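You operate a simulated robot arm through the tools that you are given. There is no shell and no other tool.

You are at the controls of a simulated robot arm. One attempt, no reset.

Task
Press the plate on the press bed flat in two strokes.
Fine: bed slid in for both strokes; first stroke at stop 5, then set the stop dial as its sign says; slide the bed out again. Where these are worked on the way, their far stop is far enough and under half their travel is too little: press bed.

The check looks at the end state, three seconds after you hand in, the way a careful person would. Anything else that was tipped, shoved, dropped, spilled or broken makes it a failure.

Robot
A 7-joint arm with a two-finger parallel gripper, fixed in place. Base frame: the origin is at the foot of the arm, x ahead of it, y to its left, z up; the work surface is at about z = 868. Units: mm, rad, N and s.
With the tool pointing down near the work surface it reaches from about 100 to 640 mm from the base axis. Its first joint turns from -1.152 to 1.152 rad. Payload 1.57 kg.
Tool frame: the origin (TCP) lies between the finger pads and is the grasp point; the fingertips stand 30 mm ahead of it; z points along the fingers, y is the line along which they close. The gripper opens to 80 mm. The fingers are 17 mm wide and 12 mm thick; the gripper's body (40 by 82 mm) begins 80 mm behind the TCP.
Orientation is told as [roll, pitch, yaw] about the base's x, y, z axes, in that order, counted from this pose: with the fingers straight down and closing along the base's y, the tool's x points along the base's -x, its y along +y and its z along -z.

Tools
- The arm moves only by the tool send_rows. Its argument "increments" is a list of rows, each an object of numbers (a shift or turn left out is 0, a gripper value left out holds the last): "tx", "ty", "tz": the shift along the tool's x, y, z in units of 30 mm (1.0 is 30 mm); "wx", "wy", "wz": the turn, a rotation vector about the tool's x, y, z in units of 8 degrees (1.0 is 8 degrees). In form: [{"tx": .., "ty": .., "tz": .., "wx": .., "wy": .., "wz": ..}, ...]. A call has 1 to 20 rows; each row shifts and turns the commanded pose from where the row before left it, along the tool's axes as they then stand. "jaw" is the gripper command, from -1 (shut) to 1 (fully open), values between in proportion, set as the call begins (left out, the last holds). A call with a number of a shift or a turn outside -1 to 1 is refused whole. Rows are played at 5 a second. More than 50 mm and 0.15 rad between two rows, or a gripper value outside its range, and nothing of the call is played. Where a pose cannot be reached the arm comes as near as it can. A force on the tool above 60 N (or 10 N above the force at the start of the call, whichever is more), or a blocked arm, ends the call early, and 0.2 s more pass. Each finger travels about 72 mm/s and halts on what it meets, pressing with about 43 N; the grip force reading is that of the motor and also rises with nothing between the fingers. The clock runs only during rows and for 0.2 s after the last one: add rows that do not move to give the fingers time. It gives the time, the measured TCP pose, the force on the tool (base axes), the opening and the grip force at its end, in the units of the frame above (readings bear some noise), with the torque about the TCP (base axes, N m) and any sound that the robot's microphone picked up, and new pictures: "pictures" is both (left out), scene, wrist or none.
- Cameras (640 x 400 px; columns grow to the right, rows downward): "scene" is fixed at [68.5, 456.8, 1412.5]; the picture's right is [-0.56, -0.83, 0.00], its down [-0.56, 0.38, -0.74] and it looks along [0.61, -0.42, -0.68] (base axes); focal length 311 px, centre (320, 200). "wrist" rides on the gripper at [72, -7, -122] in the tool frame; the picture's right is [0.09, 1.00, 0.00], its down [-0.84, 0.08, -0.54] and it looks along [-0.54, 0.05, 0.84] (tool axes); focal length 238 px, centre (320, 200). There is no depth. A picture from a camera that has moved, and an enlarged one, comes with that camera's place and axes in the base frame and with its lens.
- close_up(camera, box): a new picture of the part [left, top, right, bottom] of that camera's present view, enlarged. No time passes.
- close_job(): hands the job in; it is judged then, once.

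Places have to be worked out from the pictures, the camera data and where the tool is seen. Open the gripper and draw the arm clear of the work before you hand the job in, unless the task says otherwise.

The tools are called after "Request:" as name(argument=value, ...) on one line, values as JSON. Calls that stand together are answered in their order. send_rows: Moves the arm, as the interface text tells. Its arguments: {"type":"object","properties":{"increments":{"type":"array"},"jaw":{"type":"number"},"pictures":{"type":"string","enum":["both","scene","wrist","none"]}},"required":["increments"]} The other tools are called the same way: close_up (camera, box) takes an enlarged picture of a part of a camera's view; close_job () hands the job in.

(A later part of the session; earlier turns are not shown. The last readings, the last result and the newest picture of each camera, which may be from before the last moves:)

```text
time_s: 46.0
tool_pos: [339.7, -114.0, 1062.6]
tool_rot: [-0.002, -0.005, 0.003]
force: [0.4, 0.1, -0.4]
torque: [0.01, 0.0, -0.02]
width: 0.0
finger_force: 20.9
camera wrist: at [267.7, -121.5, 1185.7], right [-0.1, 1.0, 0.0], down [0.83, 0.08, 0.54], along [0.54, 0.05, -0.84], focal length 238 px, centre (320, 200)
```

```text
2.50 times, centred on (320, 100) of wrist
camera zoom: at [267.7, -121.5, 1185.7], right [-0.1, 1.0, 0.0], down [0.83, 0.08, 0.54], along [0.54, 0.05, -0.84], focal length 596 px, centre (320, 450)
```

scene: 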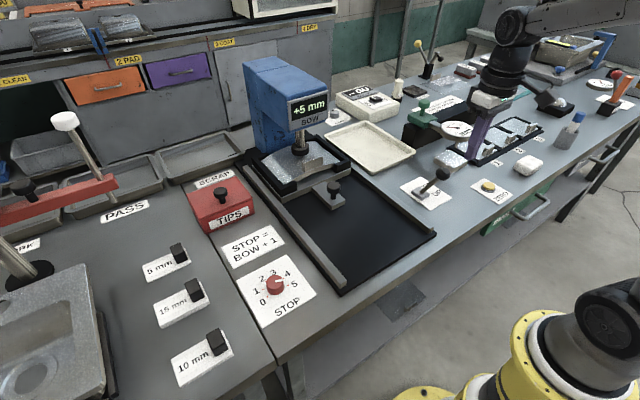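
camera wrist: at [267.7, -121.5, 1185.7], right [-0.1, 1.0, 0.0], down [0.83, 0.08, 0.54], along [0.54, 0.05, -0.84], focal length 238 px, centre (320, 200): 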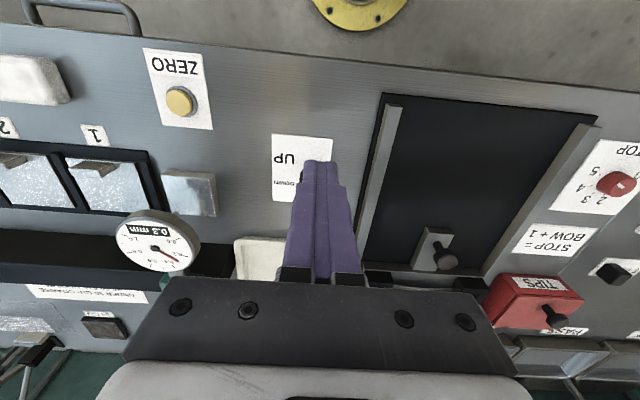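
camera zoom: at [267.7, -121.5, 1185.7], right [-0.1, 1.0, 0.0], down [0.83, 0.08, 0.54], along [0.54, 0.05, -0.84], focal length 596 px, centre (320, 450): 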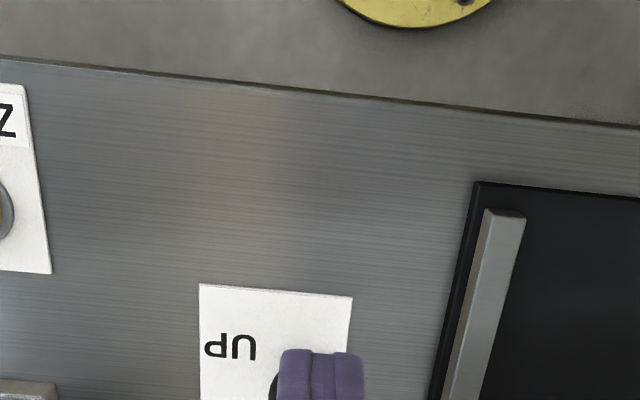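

The bed is in, the display reads +5 mm and the lever is behind the fingers. I'll open and move above the lever knob (≈385, −119, 960) to view it between the fingers.

Request:
send_rows(increments=[{"tx": -0.5, "ty": -0.1}, {"tx": -0.5}, {"tx": -0.5, "tz": 0.2}, {}], jaw=0.4)

Request:
close_up(camera="wrist", box=[220, 70, 420, 230])

Request:
close_up(camera="scene", box=[370, 110, 500, 230])

```text
time_s: 47.0
tool_pos: [384.9, -118.8, 1058.0]
tool_rot: [-0.003, -0.004, 0.003]
force: [0.0, -0.9, -0.5]
torque: [0.01, -0.01, 0.0]
width: 56.1
finger_force: 0.1
camera wrist: at [312.3, -125.4, 1180.7], right [-0.09, 1.0, 0.0], down [0.83, 0.08, 0.55], along [0.54, 0.05, -0.84], focal length 238 px, centre (320, 200)
```

scene: 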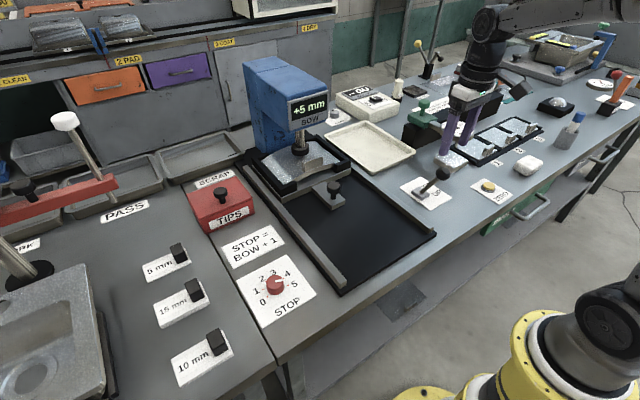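
wrist: 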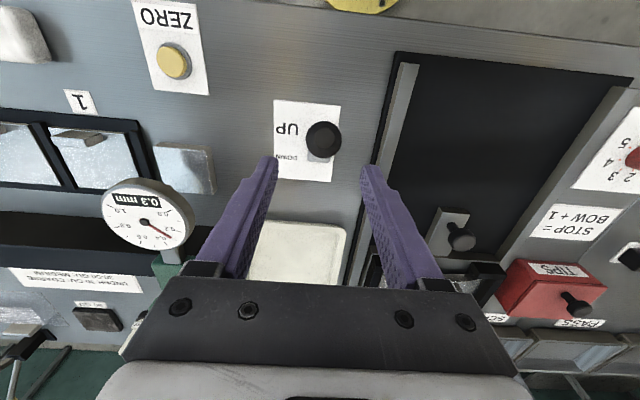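

```text
2.50 times, centred on (320, 150) of wrist
camera zoom: at [312.3, -125.4, 1180.7], right [-0.09, 1.0, 0.0], down [0.83, 0.08, 0.55], along [0.54, 0.05, -0.84], focal length 596 px, centre (320, 325)
```

zoom: 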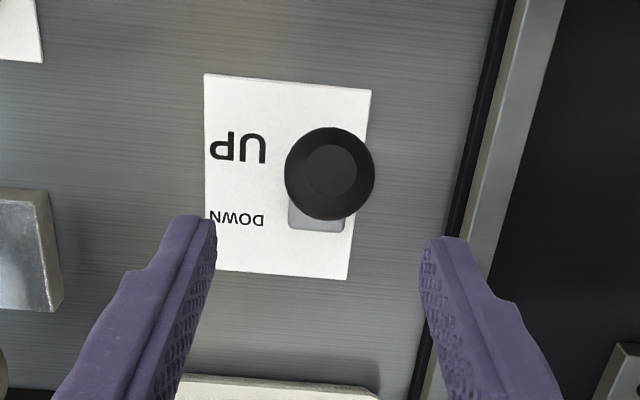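

```text
3.33 times, centred on (435, 170) of scene
camera zoom: at [68.5, 456.8, 1412.5], right [-0.56, -0.83, 0.0], down [-0.56, 0.38, -0.74], along [0.61, -0.42, -0.68], focal length 1036 px, centre (-63, 300)
```

zoom: 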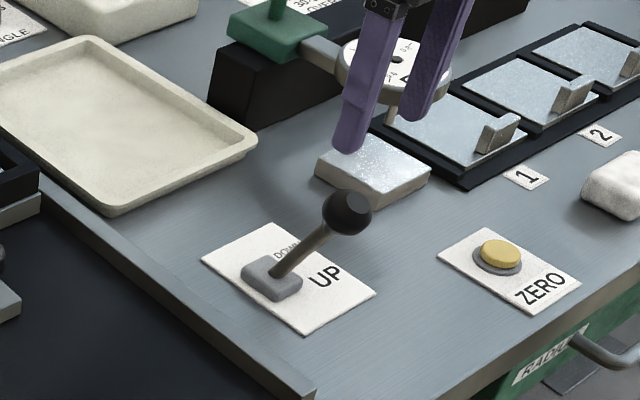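

Ball centre ≈ (388, −115, 960), diameter ~35 mm, pivot near (435, −114, 875). I'll descend around it.

Request:
send_rows(increments=[{"tx": -0.1, "ty": 0.13, "tz": 0.5}, {"tz": 0.7}, {"tz": 0.7}, {"tz": 0.7}, {"tz": 0.6}, {}, {}], jaw=0.5)

Request:
close_up(camera="scene", box=[370, 110, 500, 230])

```text
time_s: 48.6
tool_pos: [388.7, -116.7, 962.5]
tool_rot: [-0.003, -0.004, 0.004]
force: [1.0, -0.4, -0.3]
torque: [-0.01, -0.04, 0.01]
width: 60.0
finger_force: 0.0
camera wrist: at [316.6, -122.9, 1084.6], right [-0.09, 1.0, 0.0], down [0.83, 0.08, 0.55], along [0.54, 0.05, -0.84], focal length 238 px, centre (320, 200)
```

scene: 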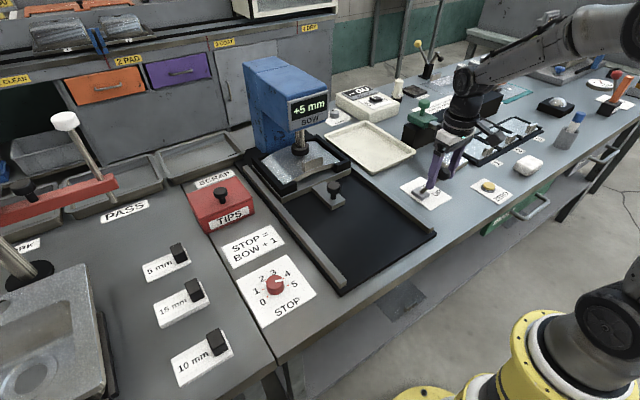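
wrist: 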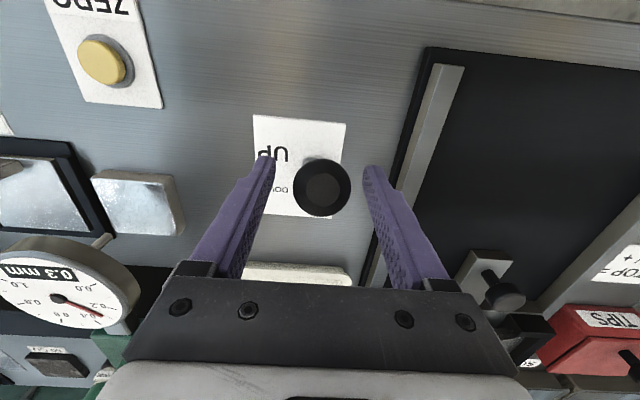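

```text
3.33 times, centred on (435, 170) of scene
camera zoom: at [68.5, 456.8, 1412.5], right [-0.56, -0.83, 0.0], down [-0.56, 0.38, -0.74], along [0.61, -0.42, -0.68], focal length 1036 px, centre (-63, 300)
```

zoom: 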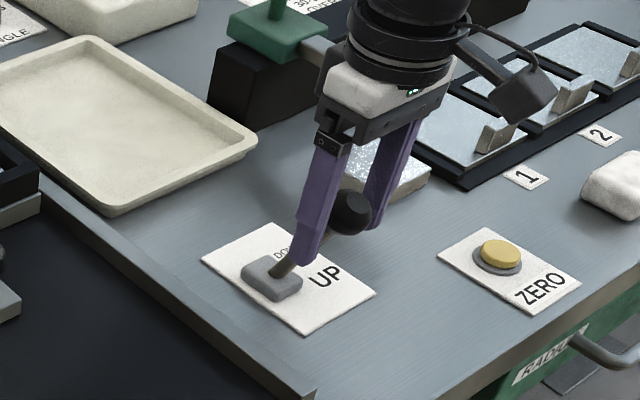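

The ball is centred between the pads. Gripping it.

Request:
send_rows(increments=[{}, {}, {}], jaw=-1, pictures="wrist")

```text
time_s: 49.4
tool_pos: [388.5, -114.5, 962.4]
tool_rot: [0.001, -0.003, 0.005]
force: [0.0, 7.4, 0.3]
torque: [0.06, -0.05, -0.03]
width: 32.9
finger_force: 40.4
camera wrist: at [316.6, -122.2, 1084.7], right [-0.09, 1.0, 0.0], down [0.83, 0.08, 0.55], along [0.54, 0.05, -0.84], focal length 238 px, centre (320, 200)
```

wrist: 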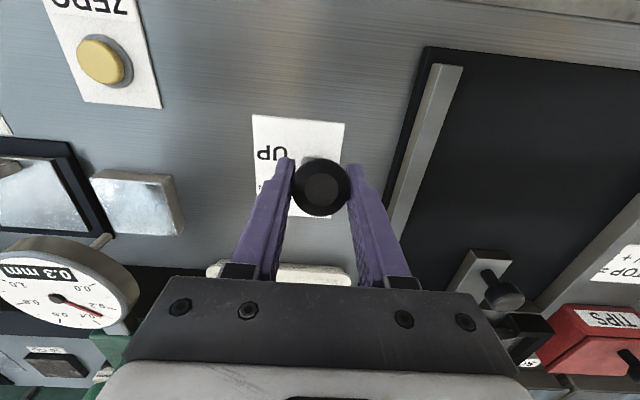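

Gripped (32.9 mm). Moving the lever along its arc, the first half first, and watching the force.

Request:
send_rows(increments=[{"ty": 0.04}, {"tx": -0.22, "tz": -0.1}, {"tx": -0.22, "tz": -0.09}, {"tx": -0.22, "tz": -0.07}, {"tx": -0.22, "tz": -0.05}, {"tx": -0.22, "tz": -0.03}, {"tx": -0.22, "tz": -0.01}])

```text
time_s: 51.0
tool_pos: [426.4, -115.4, 973.5]
tool_rot: [-0.006, -0.005, 0.003]
force: [-13.9, -20.2, 0.8]
torque: [-0.02, 1.15, 0.07]
width: 32.7
finger_force: 41.9
camera wrist: at [353.7, -121.6, 1096.4], right [-0.1, 1.0, -0.01], down [0.83, 0.08, 0.55], along [0.54, 0.05, -0.84], focal length 238 px, centre (320, 200)
```

scene: 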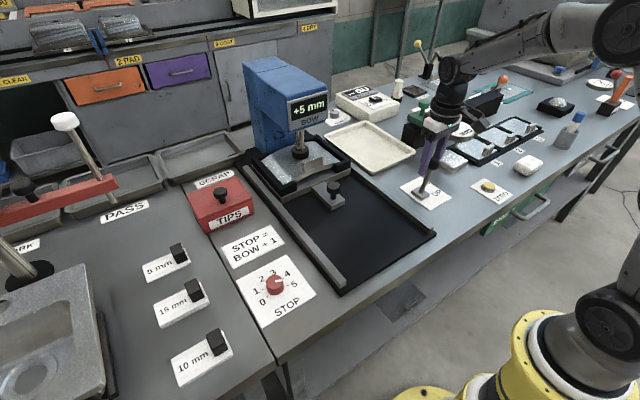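
wrist: 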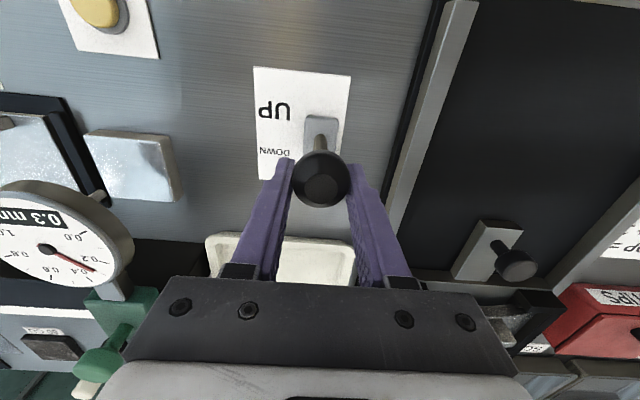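

Moving nicely to vertical. Continuing down the second half toward DOWN.

Request:
send_rows(increments=[{"ty": -0.05, "tx": -0.22, "tz": 0.02}, {"tx": -0.22, "tz": 0.04}, {"tx": -0.22, "tz": 0.06}, {"tx": -0.22, "tz": 0.08}, {"tx": -0.22, "tz": 0.1}, {}])

```text
time_s: 52.4
tool_pos: [461.0, -113.6, 961.9]
tool_rot: [-0.001, -0.001, 0.002]
force: [0.4, 0.3, 0.5]
torque: [0.03, 0.0, -0.01]
width: 0.1
finger_force: 21.2
camera wrist: at [387.9, -121.3, 1084.3], right [-0.09, 1.0, 0.0], down [0.84, 0.08, 0.54], along [0.54, 0.05, -0.84], focal length 238 px, centre (320, 200)
```

scene: 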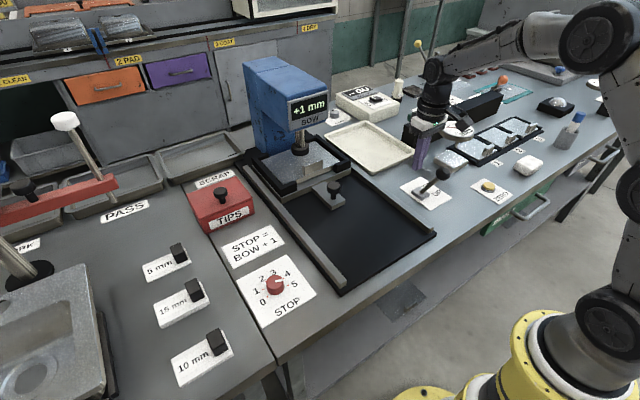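
wrist: 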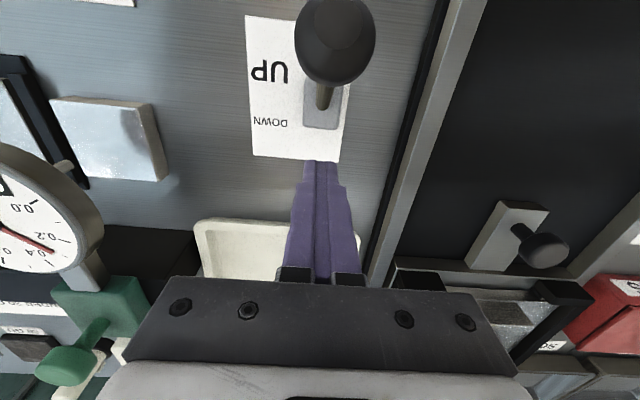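

The display now reads +1 mm and the sprung lever flipped back to UP. Let me verify that in close-up.

Request:
close_up(camera="scene", box=[240, 60, 360, 220])

Request:
close_up(camera="scene", box=[370, 110, 500, 230])

```text
2.50 times, centred on (300, 140) of scene
camera zoom: at [68.5, 456.8, 1412.5], right [-0.56, -0.83, 0.0], down [-0.56, 0.38, -0.74], along [0.61, -0.42, -0.68], focal length 777 px, centre (370, 350)
```

zoom: 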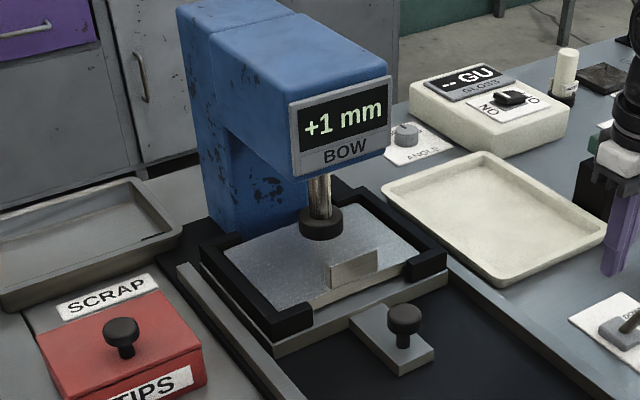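

```text
3.33 times, centred on (435, 170) of scene
camera zoom: at [68.5, 456.8, 1412.5], right [-0.56, -0.83, 0.0], down [-0.56, 0.38, -0.74], along [0.61, -0.42, -0.68], focal length 1036 px, centre (-63, 300)
```

zoom: 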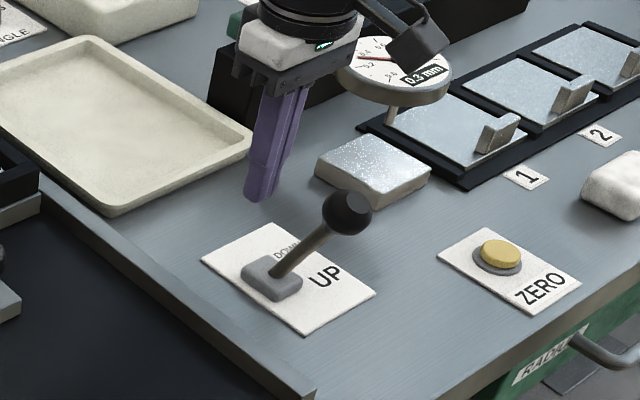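

BOW is +1 mm, the ram is up and the lever is back at UP, so the sign says STOP = 2. I'll rise and travel back to the dial.

Request:
send_rows(increments=[{"tz": -1}, {"tz": -1}, {"tz": -1}, {"ty": 0.936, "tx": 0.128}, {"ty": 0.936, "tx": 0.128}, {"ty": 0.936, "tx": 0.128}, {"ty": 0.936, "tx": 0.128}, {"ty": 0.936, "tx": 0.128}, {"ty": 0.936, "tx": 0.128}, {"ty": 0.936, "tx": 0.128}, {"ty": 0.936, "tx": 0.128}, {"ty": 0.936, "tx": 0.128}, {"ty": 0.936, "tx": 0.128}, {"ty": 0.936, "tx": 0.128}, {"ty": 0.936, "tx": 0.128}, {"ty": 0.936, "tx": 0.128}, {"ty": 0.936, "tx": 0.128}, {"ty": 0.936, "tx": 0.128}, {"ty": 0.936, "tx": 0.128}], pictures="none")

Request:
send_rows(increments=[{"wz": 0.9}, {"wz": 0.9}, {"wz": 0.9}, {"wz": 0.9}, {"wz": 0.9}, {"wz": 0.9}, {"wz": 0.9}, {"wz": 0.9}, {"wz": 0.9}, {"wz": 0.34}, {}, {}], jaw=0.4)

Request:
close_up(camera="scene", box=[240, 60, 360, 220])

```text
time_s: 56.4
tool_pos: [399.2, 335.7, 1054.5]
tool_rot: [-0.001, -0.004, 0.001]
force: [-0.1, 0.1, 0.2]
torque: [-0.02, -0.01, -0.02]
width: 0.0
finger_force: 21.2
```

```text
time_s: 59.0
tool_pos: [400.1, 333.6, 1052.9]
tool_rot: [0.003, -0.004, -1.177]
force: [0.1, -0.5, 0.2]
torque: [0.01, 0.02, 0.0]
width: 56.2
finger_force: 0.0
camera wrist: at [365.0, 397.5, 1175.2], right [0.88, 0.47, 0.0], down [0.39, -0.74, 0.54], along [0.26, -0.48, -0.84], focal length 238 px, centre (320, 200)
```

scene: 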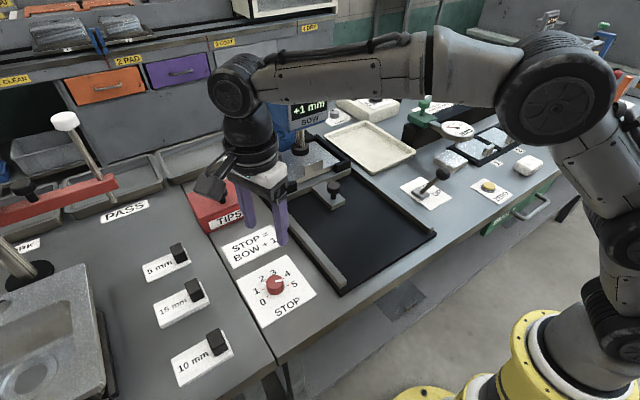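
wrist: 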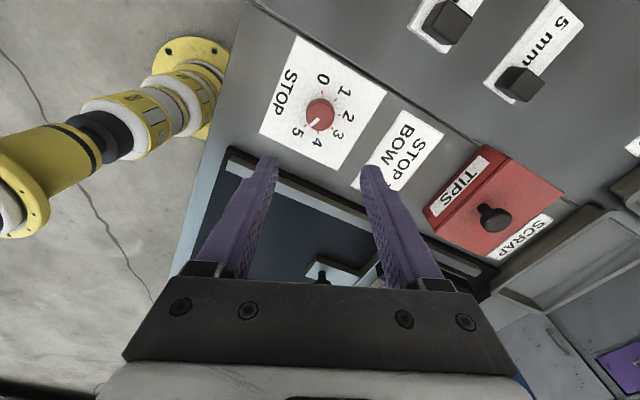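

```text
2.50 times, centred on (300, 140) of scene
camera zoom: at [68.5, 456.8, 1412.5], right [-0.56, -0.83, 0.0], down [-0.56, 0.38, -0.74], along [0.61, -0.42, -0.68], focal length 777 px, centre (370, 350)
```

zoom: 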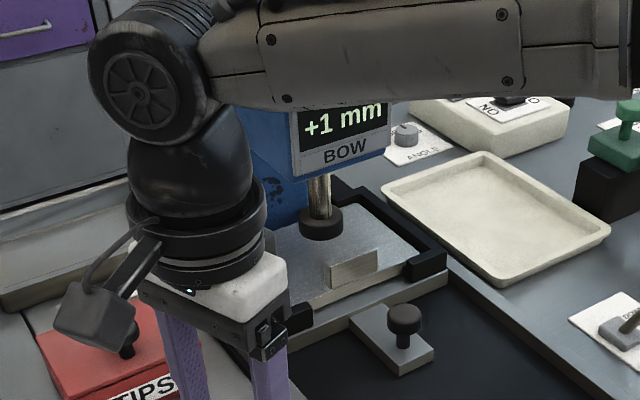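

Still +1 mm. Descending on the dial knob and gripping it.

Request:
send_rows(increments=[{"tz": 0.6, "tx": 0.031, "ty": 0.013}, {"tz": 0.9}, {"tz": 0.9}, {"tz": 0.9}, {"tz": 0.8}, {"tz": 0.5}, {"tz": 0.3}, {}, {}], pictures="wrist")

Request:
send_rows(increments=[{}, {}, {}, {}], jaw=-1, pictures="wrist")

```text
time_s: 61.0
tool_pos: [399.4, 335.6, 903.2]
tool_rot: [0.005, -0.003, -1.176]
force: [0.5, 0.6, -0.7]
torque: [-0.01, 0.01, 0.01]
width: 56.2
finger_force: 0.0
camera wrist: at [365.5, 399.6, 1026.3], right [0.88, 0.47, 0.0], down [0.39, -0.74, 0.54], along [0.26, -0.48, -0.84], focal length 238 px, centre (320, 200)
```

wrist: 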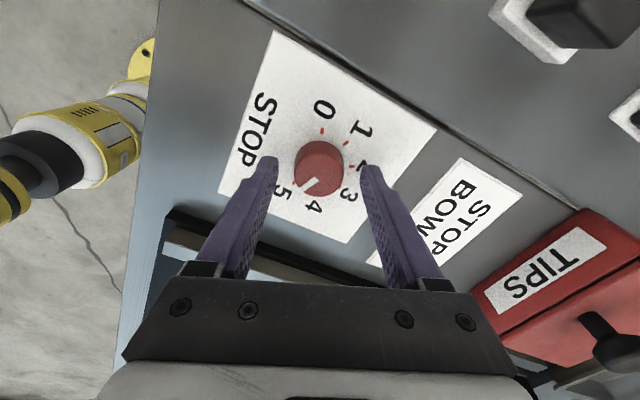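

```text
time_s: 62.0
tool_pos: [400.0, 334.6, 903.1]
tool_rot: [0.003, -0.003, -1.175]
force: [-5.2, -2.7, 3.2]
torque: [-0.16, 0.44, -0.02]
width: 35.6
finger_force: 42.5
camera wrist: at [365.1, 399.5, 1026.2], right [0.88, 0.47, 0.0], down [0.39, -0.74, 0.54], along [0.26, -0.48, -0.84], focal length 238 px, centre (320, 200)
```

wrist: 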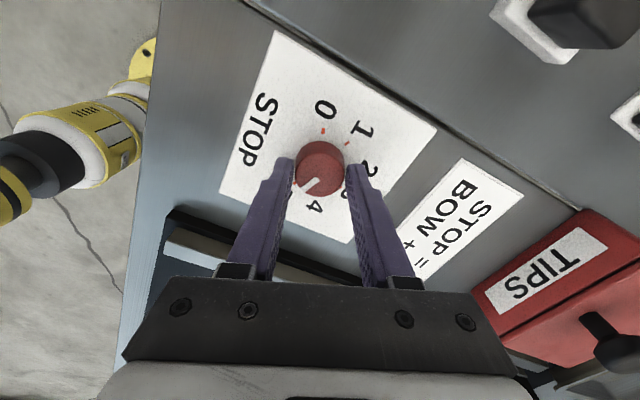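

Low side forces this time. Turning back counter-clockwise 67.5° first.

Request:
send_rows(increments=[{"wz": -0.7}, {"wz": -0.7}, {"wz": -0.7}, {"wz": -0.7}, {"wz": -0.7}, {"wz": -0.7}, {"wz": -0.7}, {"wz": -0.7}, {"wz": -0.7}, {"wz": -0.7}, {"wz": -0.7}, {"wz": -0.7}, {}], pictures="wrist")

```text
time_s: 64.8
tool_pos: [397.9, 335.8, 903.2]
tool_rot: [-0.005, 0.001, -0.004]
force: [0.4, 3.6, -27.7]
torque: [0.31, -0.59, 0.0]
width: 35.6
finger_force: 42.7
camera wrist: at [326.7, 328.6, 1026.8], right [-0.09, 1.0, 0.0], down [0.84, 0.08, 0.54], along [0.54, 0.05, -0.84], focal length 238 px, centre (320, 200)
```

wrist: 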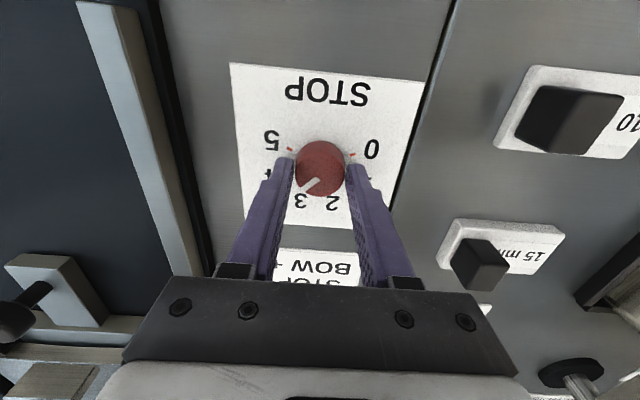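

Pointer now between 3 and 4 as planned. Easing down slightly and turning another 67.5° to reach 2.

Request:
send_rows(increments=[{"tz": 0.04}, {"wz": -0.7}, {"wz": -0.7}, {"wz": -0.7}, {"wz": -0.7}, {"wz": -0.7}, {"wz": -0.7}, {"wz": -0.7}, {"wz": -0.7}, {"wz": -0.7}, {"wz": -0.7}, {"wz": -0.7}, {"wz": -0.77}, {}], pictures="wrist")

Request:
close_up(camera="wrist", box=[240, 80, 400, 240])

```text
time_s: 67.8
tool_pos: [401.1, 334.9, 904.1]
tool_rot: [-0.003, 0.0, 1.181]
force: [-1.4, -7.0, -20.8]
torque: [0.29, 0.19, 0.04]
width: 35.6
finger_force: 42.7
camera wrist: at [377.9, 265.3, 1027.1], right [-0.96, 0.29, 0.0], down [0.25, 0.81, 0.54], along [0.16, 0.52, -0.84], focal length 238 px, centre (320, 200)
```

wrist: 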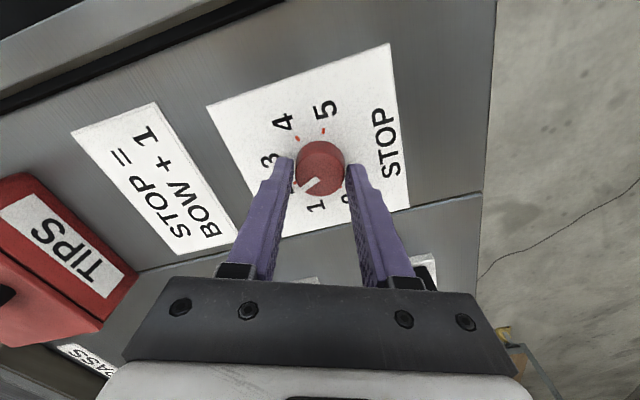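

```text
2.50 times, centred on (320, 160) of wrist
camera zoom: at [377.9, 265.3, 1027.1], right [-0.96, 0.29, 0.0], down [0.25, 0.81, 0.54], along [0.16, 0.52, -0.84], focal length 596 px, centre (320, 300)
```

zoom: 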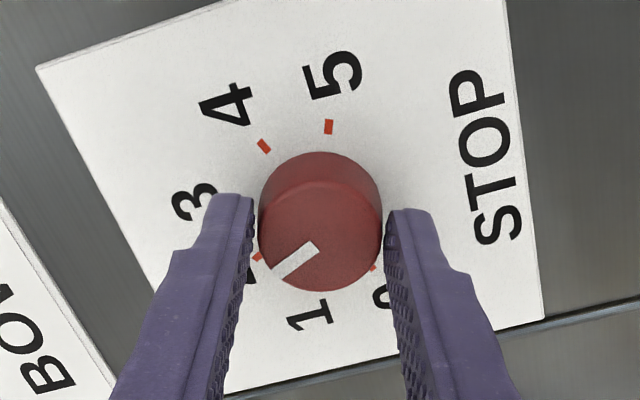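

Turned 135°. Releasing and rising to verify the pointer.

Request:
send_rows(increments=[{}, {}, {"tz": -0.5}, {"tz": -1}, {"tz": -1}, {"tz": -1}, {"tz": -1}, {"tz": -0.5}, {}], jaw=0.4)

Request:
close_up(camera="wrist", box=[256, 40, 392, 166])

```text
time_s: 69.8
tool_pos: [400.4, 335.0, 1054.1]
tool_rot: [-0.002, 0.0, 1.181]
force: [0.1, 0.4, 0.7]
torque: [0.02, 0.01, -0.01]
width: 56.1
finger_force: 0.1
camera wrist: at [378.9, 264.4, 1176.8], right [-0.96, 0.29, 0.0], down [0.25, 0.8, 0.54], along [0.16, 0.52, -0.84], focal length 238 px, centre (320, 200)
```

scene: 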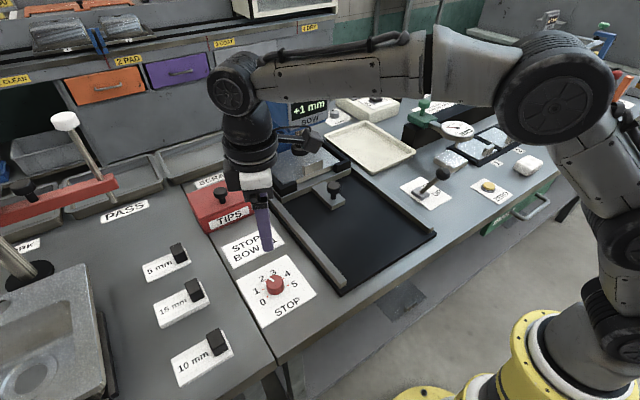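
wrist: 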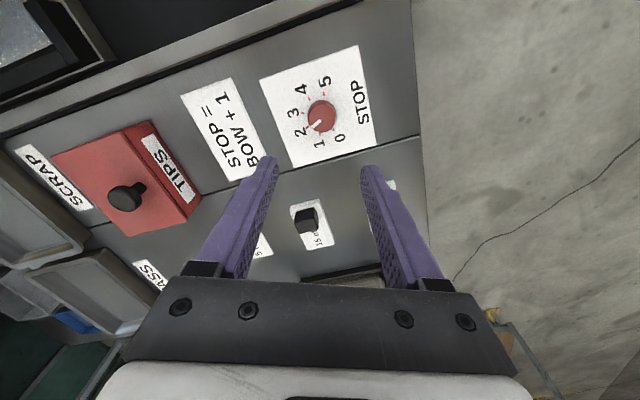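

```text
3.17 times, centred on (324, 103) of wrist
camera zoom: at [378.9, 264.4, 1176.8], right [-0.96, 0.29, 0.0], down [0.25, 0.8, 0.54], along [0.16, 0.52, -0.84], focal length 757 px, centre (307, 508)
```

zoom: 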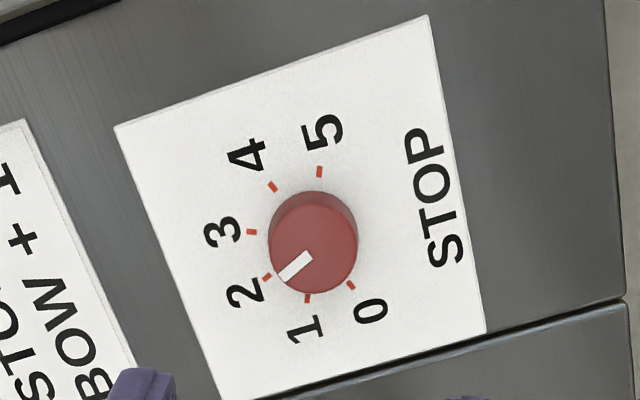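

The pointer is at 2. Turning the hand back to zero yaw and travelling to the lever.

Request:
send_rows(increments=[{"wz": 0.9}, {"wz": 0.9}, {"wz": 0.9}, {"wz": 0.9}, {"wz": 0.9}, {"wz": 0.9}, {"wz": 0.9}, {"wz": 0.9}, {"wz": 0.9}, {"wz": 0.36}], pictures="none")

Request:
send_rows(increments=[{"ty": -0.94, "tx": 0.025}, {"ty": -0.94, "tx": 0.025}, {"ty": -0.94, "tx": 0.025}, {"ty": -0.94, "tx": 0.025}, {"ty": -0.94, "tx": 0.025}, {"ty": -0.94, "tx": 0.025}, {"ty": -0.94, "tx": 0.025}, {"ty": -0.94, "tx": 0.025}, {"ty": -0.94, "tx": 0.025}, {"ty": -0.94, "tx": 0.025}, {"ty": -0.94, "tx": 0.025}, {"ty": -0.94, "tx": 0.025}, {"ty": -0.94, "tx": 0.025}, {"ty": -0.94, "tx": 0.025}, {"ty": -0.94, "tx": 0.025}, {"ty": -0.9, "tx": 0.025}, {}, {}], jaw=0.5)

Request:
close_up(camera="wrist", box=[220, 70, 420, 230])

```text
time_s: 72.0
tool_pos: [400.5, 334.4, 1053.7]
tool_rot: [-0.002, -0.003, -0.003]
force: [0.2, 0.0, -0.5]
torque: [-0.01, 0.01, -0.01]
width: 56.2
finger_force: 0.0
```

```text
time_s: 75.8
tool_pos: [383.8, -118.0, 1053.5]
tool_rot: [-0.001, -0.003, -0.001]
force: [-0.7, -0.4, 0.6]
torque: [0.04, -0.01, -0.03]
width: 60.1
finger_force: 0.1
camera wrist: at [311.8, -123.7, 1176.9], right [-0.09, 1.0, 0.0], down [0.83, 0.08, 0.55], along [0.54, 0.05, -0.84], focal length 238 px, centre (320, 200)
```

scene: 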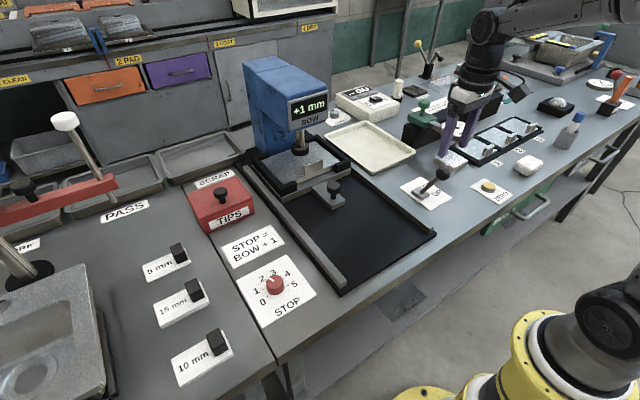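
wrist: 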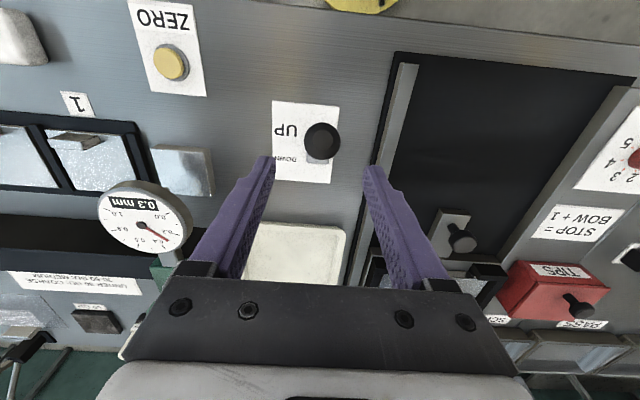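

```text
2.50 times, centred on (320, 150) of wrist
camera zoom: at [311.8, -123.7, 1176.9], right [-0.09, 1.0, 0.0], down [0.83, 0.08, 0.55], along [0.54, 0.05, -0.84], focal length 596 px, centre (320, 325)
```

zoom: 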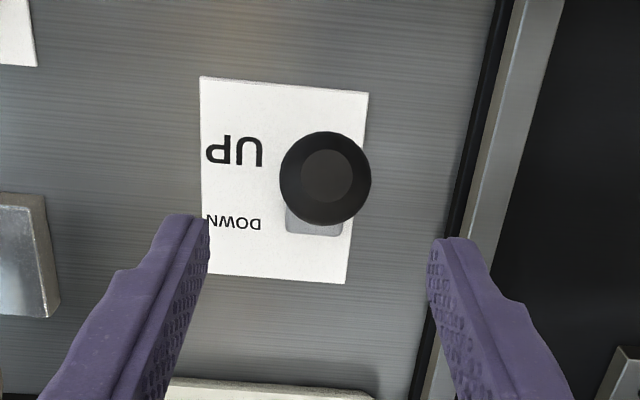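

The lever is at UP and the display still reads +1. Descending around the lever ball as before.

Request:
send_rows(increments=[{"tx": -0.15, "ty": 0.1, "tz": 0.5}, {"tz": 0.7}, {"tz": 0.7}, {"tz": 0.7}, {"tz": 0.45}, {}, {}], pictures="wrist")

Request:
send_rows(increments=[{}, {}, {}], jaw=-1, pictures="wrist")

```text
time_s: 77.4
tool_pos: [391.7, -111.5, 964.3]
tool_rot: [-0.002, -0.004, -0.002]
force: [0.7, 0.3, -0.4]
torque: [0.01, -0.01, -0.01]
width: 60.2
finger_force: 0.0
camera wrist: at [317.9, -118.5, 1086.4], right [-0.09, 1.0, 0.0], down [0.83, 0.08, 0.55], along [0.54, 0.05, -0.84], focal length 238 px, centre (320, 200)
```

wrist: 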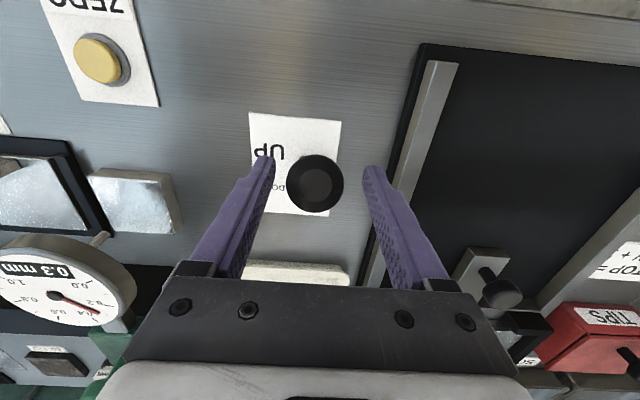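

```text
time_s: 78.2
tool_pos: [391.2, -114.9, 963.3]
tool_rot: [-0.005, -0.005, -0.002]
force: [0.7, -32.7, -6.5]
torque: [0.14, 0.12, -0.15]
width: 33.0
finger_force: 41.1
camera wrist: at [317.8, -121.1, 1086.4], right [-0.09, 1.0, -0.01], down [0.83, 0.08, 0.55], along [0.54, 0.04, -0.84], focal length 238 px, centre (320, 200)
```

wrist: 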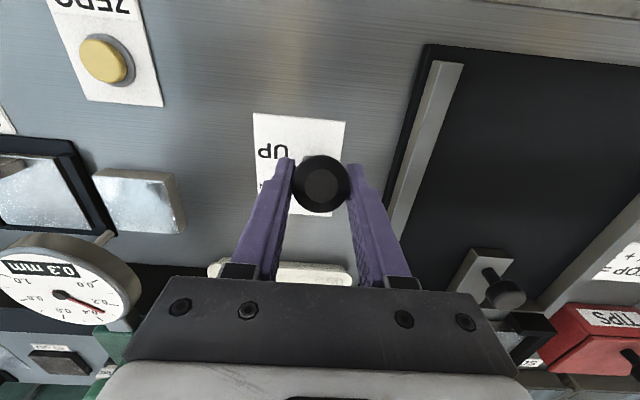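

A −33 N side load, and the fingers are a bit ahead of the ball. I'll reopen, recentre slightly behind the ball and regrip for a better hold.

Request:
send_rows(increments=[{}, {}, {"tx": 0.18, "ty": -0.11, "tz": 0.05}, {}, {}], jaw=0.5, pictures="none")

Request:
send_rows(increments=[{}, {}, {}], jaw=-1, pictures="wrist")

```text
time_s: 79.4
tool_pos: [384.7, -115.5, 961.8]
tool_rot: [-0.001, -0.002, -0.002]
force: [-0.6, -0.1, 0.2]
torque: [0.01, -0.01, 0.01]
width: 60.1
finger_force: 0.0
```

```text
time_s: 80.2
tool_pos: [386.1, -114.2, 962.3]
tool_rot: [0.0, -0.004, -0.002]
force: [-0.7, 5.2, 0.2]
torque: [0.04, -0.02, 0.0]
width: 32.7
finger_force: 41.3
camera wrist: at [312.4, -121.9, 1084.8], right [-0.09, 1.0, 0.0], down [0.83, 0.08, 0.55], along [0.54, 0.05, -0.84], focal length 238 px, centre (320, 200)
```

wrist: 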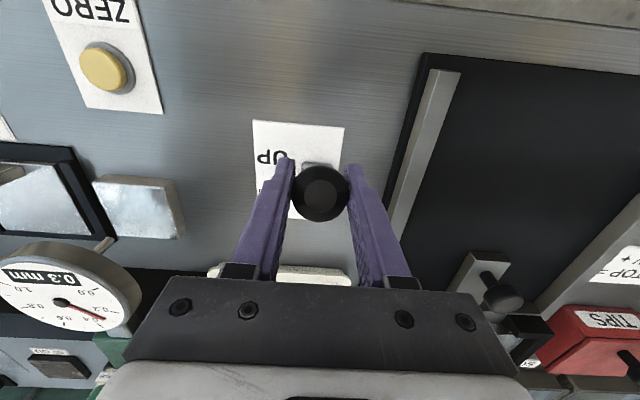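

Well gripped with low load. Running the same arc to DOWN as the second stroke.

Request:
send_rows(increments=[{"tx": -0.22, "tz": -0.1}, {"tx": -0.22, "tz": -0.09}, {"tx": -0.22, "tz": -0.07}, {"tx": -0.22, "tz": -0.05}, {"tx": -0.22, "tz": -0.03}, {"tx": -0.22, "tz": -0.01}, {"tx": -0.22, "tz": 0.02}, {"tx": -0.22, "tz": 0.04}, {"tx": -0.22, "tz": 0.06}, {"tx": -0.22, "tz": 0.08}, {"tx": -0.22, "tz": 0.1}, {}])

Request:
close_up(camera="scene", box=[240, 60, 360, 220])

Request:
close_up(camera="scene", box=[370, 110, 500, 230])

```text
time_s: 82.8
tool_pos: [458.0, -114.4, 967.7]
tool_rot: [-0.005, -0.011, -0.002]
force: [-7.8, -4.2, 23.6]
torque: [-0.04, 1.15, 0.04]
width: 32.9
finger_force: 40.8
camera wrist: at [385.1, -121.5, 1089.5], right [-0.09, 1.0, 0.0], down [0.83, 0.08, 0.55], along [0.55, 0.05, -0.83], focal length 238 px, centre (320, 200)
```

scene: 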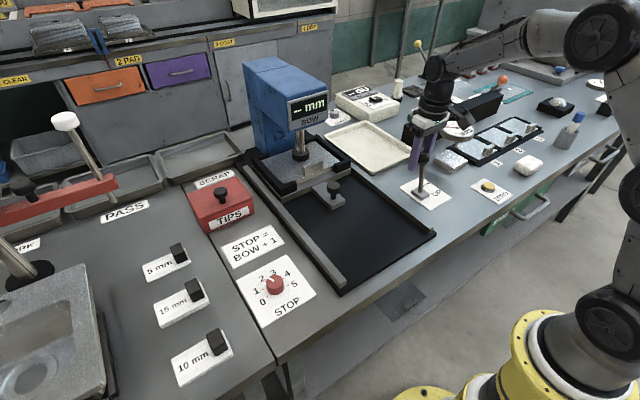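
wrist: 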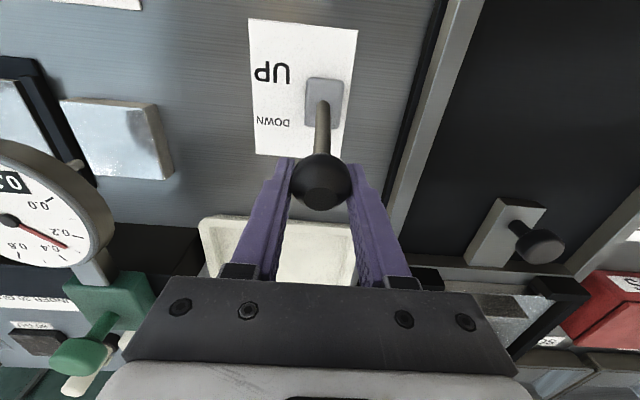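

```text
2.50 times, centred on (300, 140) of scene
camera zoom: at [68.0, 456.8, 1412.6], right [-0.56, -0.83, 0.0], down [-0.56, 0.38, -0.74], along [0.61, -0.42, -0.68], focal length 777 px, centre (370, 350)
```

zoom: 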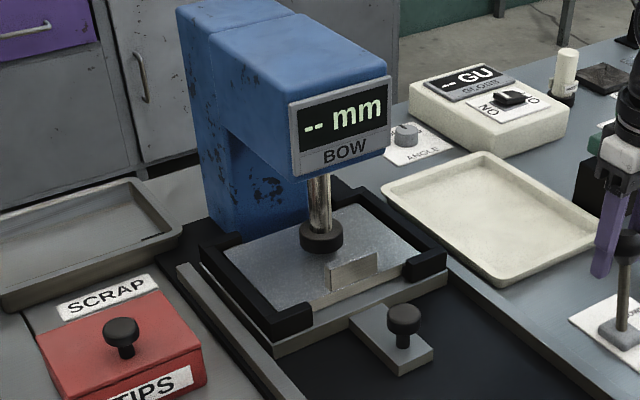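

```text
3.33 times, centred on (435, 170) of scene
camera zoom: at [68.0, 456.8, 1412.6], right [-0.56, -0.83, 0.0], down [-0.56, 0.38, -0.74], along [0.61, -0.42, -0.68], focal length 1036 px, centre (-63, 300)
```

zoom: 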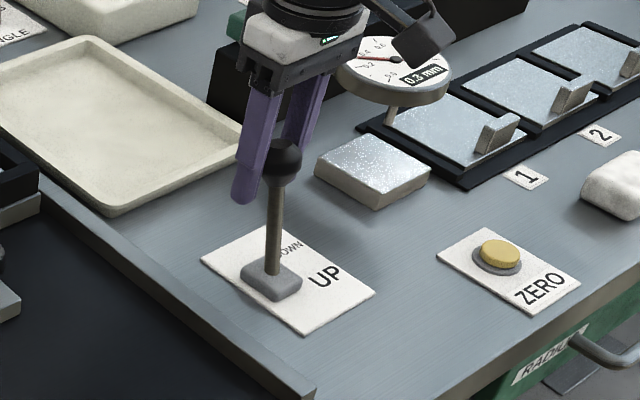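

The ram is down (display "--" while pressing), and the lever is at about +14° past vertical. I'll push it on to its DOWN stop while easing the downward load.

Request:
send_rows(increments=[{"tx": -0.2, "tz": -0.1}, {"tx": -0.2, "tz": 0.03}, {"tx": -0.2, "tz": 0.05}, {}])

Request:
close_up(camera="scene", box=[240, 60, 360, 220])

Request:
close_up(camera="scene", box=[370, 110, 500, 230])

```text
time_s: 83.8
tool_pos: [473.6, -115.6, 962.8]
tool_rot: [0.001, 0.006, -0.002]
force: [-14.9, -10.6, -5.1]
torque: [-0.04, 0.76, 0.09]
width: 33.1
finger_force: 41.7
camera wrist: at [401.7, -121.9, 1085.6], right [-0.09, 1.0, 0.0], down [0.84, 0.08, 0.54], along [0.54, 0.05, -0.84], focal length 238 px, centre (320, 200)
```

scene: 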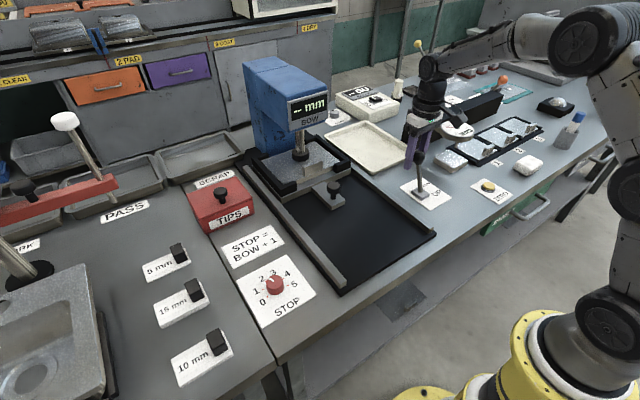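
wrist: 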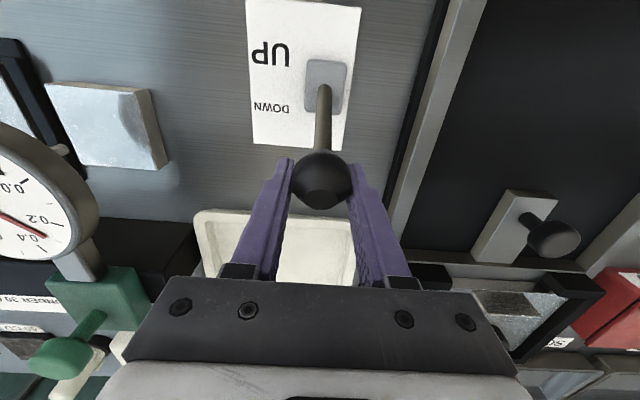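

```text
2.50 times, centred on (300, 140) of scene
camera zoom: at [68.2, 456.5, 1412.7], right [-0.56, -0.83, 0.0], down [-0.56, 0.38, -0.74], along [0.61, -0.41, -0.68], focal length 777 px, centre (370, 350)
```

zoom: 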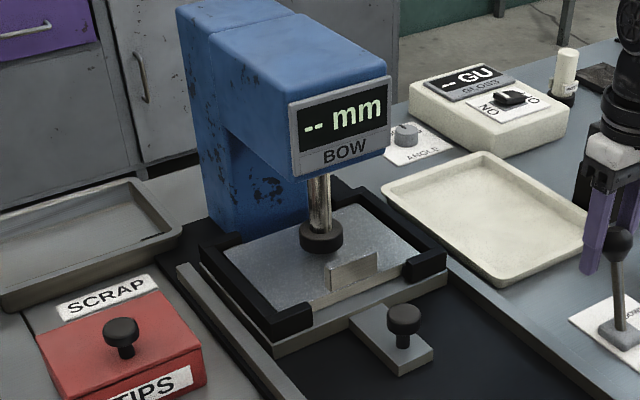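

```text
3.33 times, centred on (435, 170) of scene
camera zoom: at [68.2, 456.5, 1412.7], right [-0.56, -0.83, 0.0], down [-0.56, 0.38, -0.74], along [0.61, -0.41, -0.68], focal length 1036 px, centre (-63, 300)
```

zoom: 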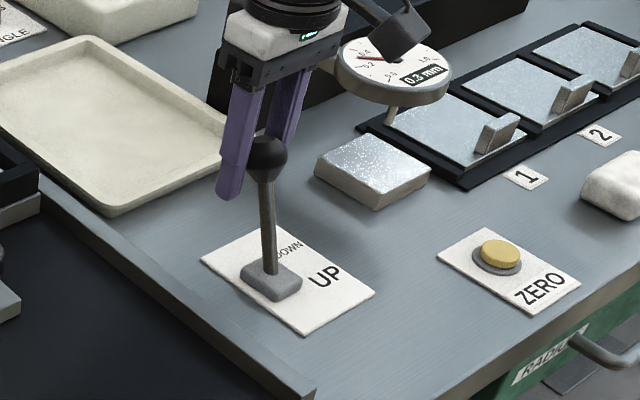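

The lever is near its full throw. A few millimetres more to meet the stop.

Request:
send_rows(increments=[{"tx": -0.15, "tz": 0.05}, {"tx": -0.12, "tz": 0.05}, {}])

```text
time_s: 84.6
tool_pos: [485.7, -115.2, 963.6]
tool_rot: [-0.001, -0.008, -0.001]
force: [-0.2, 0.3, 0.3]
torque: [-0.01, 0.04, 0.03]
width: 0.0
finger_force: 21.5
camera wrist: at [411.7, -121.2, 1085.8], right [-0.09, 1.0, 0.0], down [0.83, 0.08, 0.55], along [0.55, 0.05, -0.84], focal length 238 px, centre (320, 200)
```

scene: 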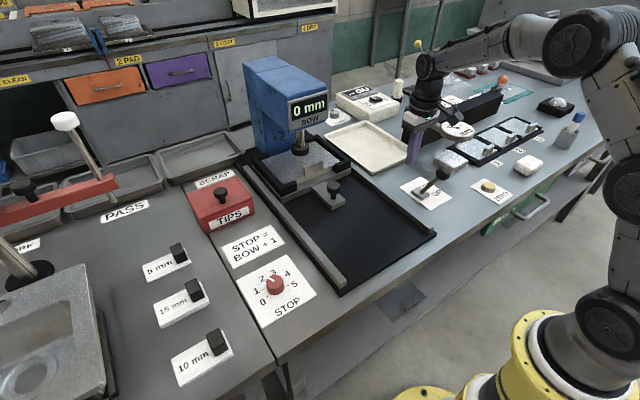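
wrist: 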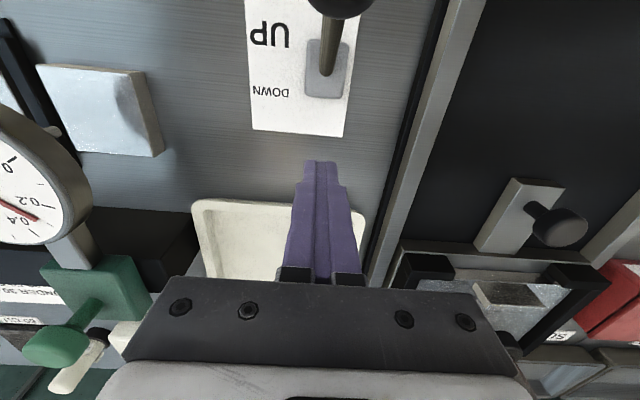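

BOW reads 0 mm: the plate is flat and the lever is back at UP. Now rising and travelling to the bed handle to slide it out.

Request:
send_rows(increments=[{"tz": -1}, {"tz": -1}, {"tz": -1}, {"ty": 0.9, "tx": -0.176}, {"ty": 0.9, "tx": -0.176}, {"ty": 0.9, "tx": -0.176}, {"ty": 0.9, "tx": -0.176}, {"ty": 0.9, "tx": -0.176}, {"ty": 0.9, "tx": -0.176}, {"ty": 0.9, "tx": -0.176}, {"ty": 0.88, "tx": -0.176}, {}, {}], jaw=0.4)

Request:
close_up(camera="wrist", box=[240, 70, 400, 230])

Request:
close_up(camera="scene", box=[240, 60, 400, 220])

```text
time_s: 87.4
tool_pos: [527.5, 99.9, 1050.8]
tool_rot: [-0.001, -0.003, -0.004]
force: [-0.2, -0.3, -0.6]
torque: [0.03, 0.02, -0.01]
width: 56.2
finger_force: 0.1
camera wrist: at [454.3, 93.9, 1173.4], right [-0.09, 1.0, 0.0], down [0.83, 0.08, 0.55], along [0.54, 0.05, -0.84], focal length 238 px, centre (320, 200)
```

scene: 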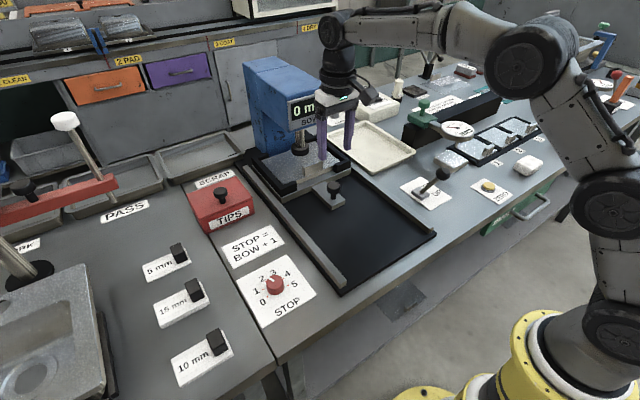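
wrist: 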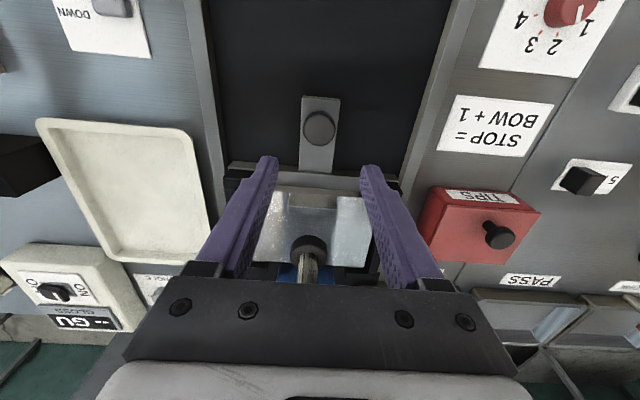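

```text
2.50 times, centred on (320, 150) of wrist
camera zoom: at [454.3, 93.9, 1173.4], right [-0.09, 1.0, 0.0], down [0.83, 0.08, 0.55], along [0.54, 0.05, -0.84], focal length 596 px, centre (320, 325)
```

zoom: 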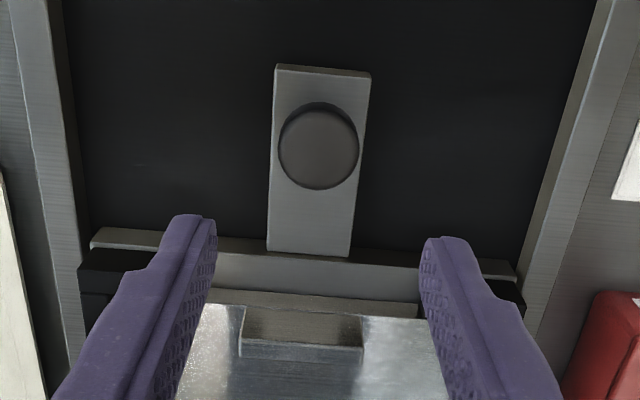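

```text
2.50 times, centred on (320, 140) of scene
camera zoom: at [68.5, 456.8, 1412.5], right [-0.56, -0.83, 0.0], down [-0.56, 0.38, -0.74], along [0.61, -0.42, -0.68], focal length 777 px, centre (320, 350)
```

zoom: 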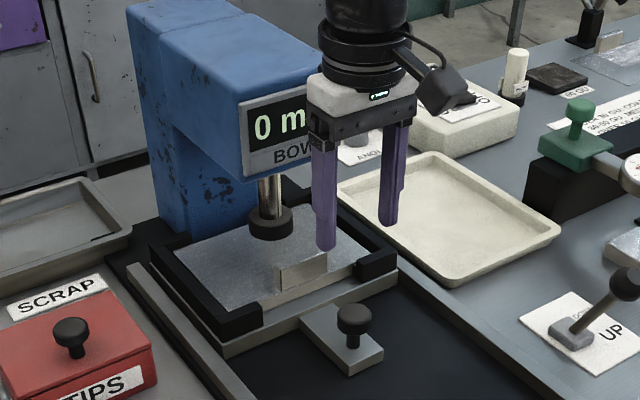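

The ram is clear above the plate. The handle knob is at about (528.5, 100). Descending on it and gripping.

Request:
send_rows(increments=[{"tz": 0.6}, {"tz": 0.9}, {"tz": 0.9}, {"tz": 0.8}, {"tz": 0.5}, {"tz": 0.36}, {}, {}], pictures="wrist")

Request:
send_rows(increments=[{}, {}, {}], jaw=-1, pictures="wrist")

```text
time_s: 89.2
tool_pos: [524.7, 100.1, 929.6]
tool_rot: [-0.002, -0.004, -0.002]
force: [-0.1, -0.2, -0.5]
torque: [-0.02, -0.01, -0.01]
width: 56.2
finger_force: 0.0
camera wrist: at [452.4, 93.1, 1051.5], right [-0.09, 1.0, 0.0], down [0.83, 0.08, 0.55], along [0.54, 0.05, -0.84], focal length 238 px, centre (320, 200)
```

wrist: 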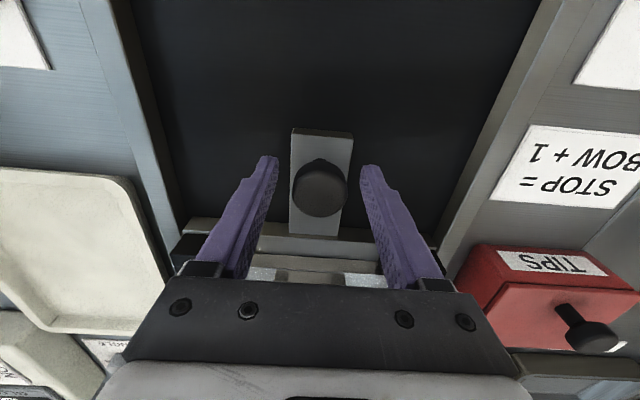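

```text
time_s: 90.0
tool_pos: [524.9, 99.6, 927.6]
tool_rot: [-0.002, -0.002, -0.002]
force: [0.2, 1.2, -0.7]
torque: [0.1, -0.1, 0.0]
width: 33.4
finger_force: 41.7
camera wrist: at [452.4, 93.2, 1051.6], right [-0.09, 1.0, 0.0], down [0.83, 0.08, 0.55], along [0.54, 0.05, -0.84], focal length 238 px, centre (320, 200)
```

wrist: 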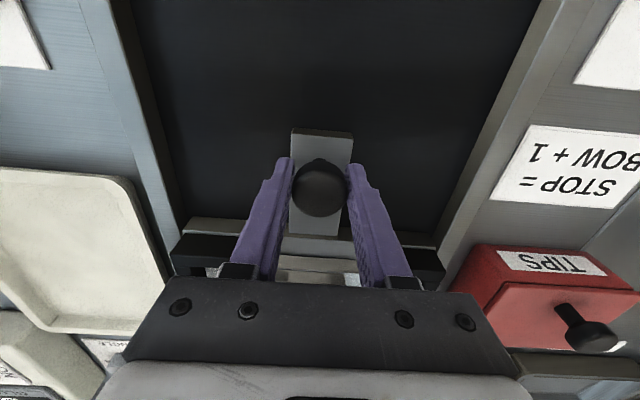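

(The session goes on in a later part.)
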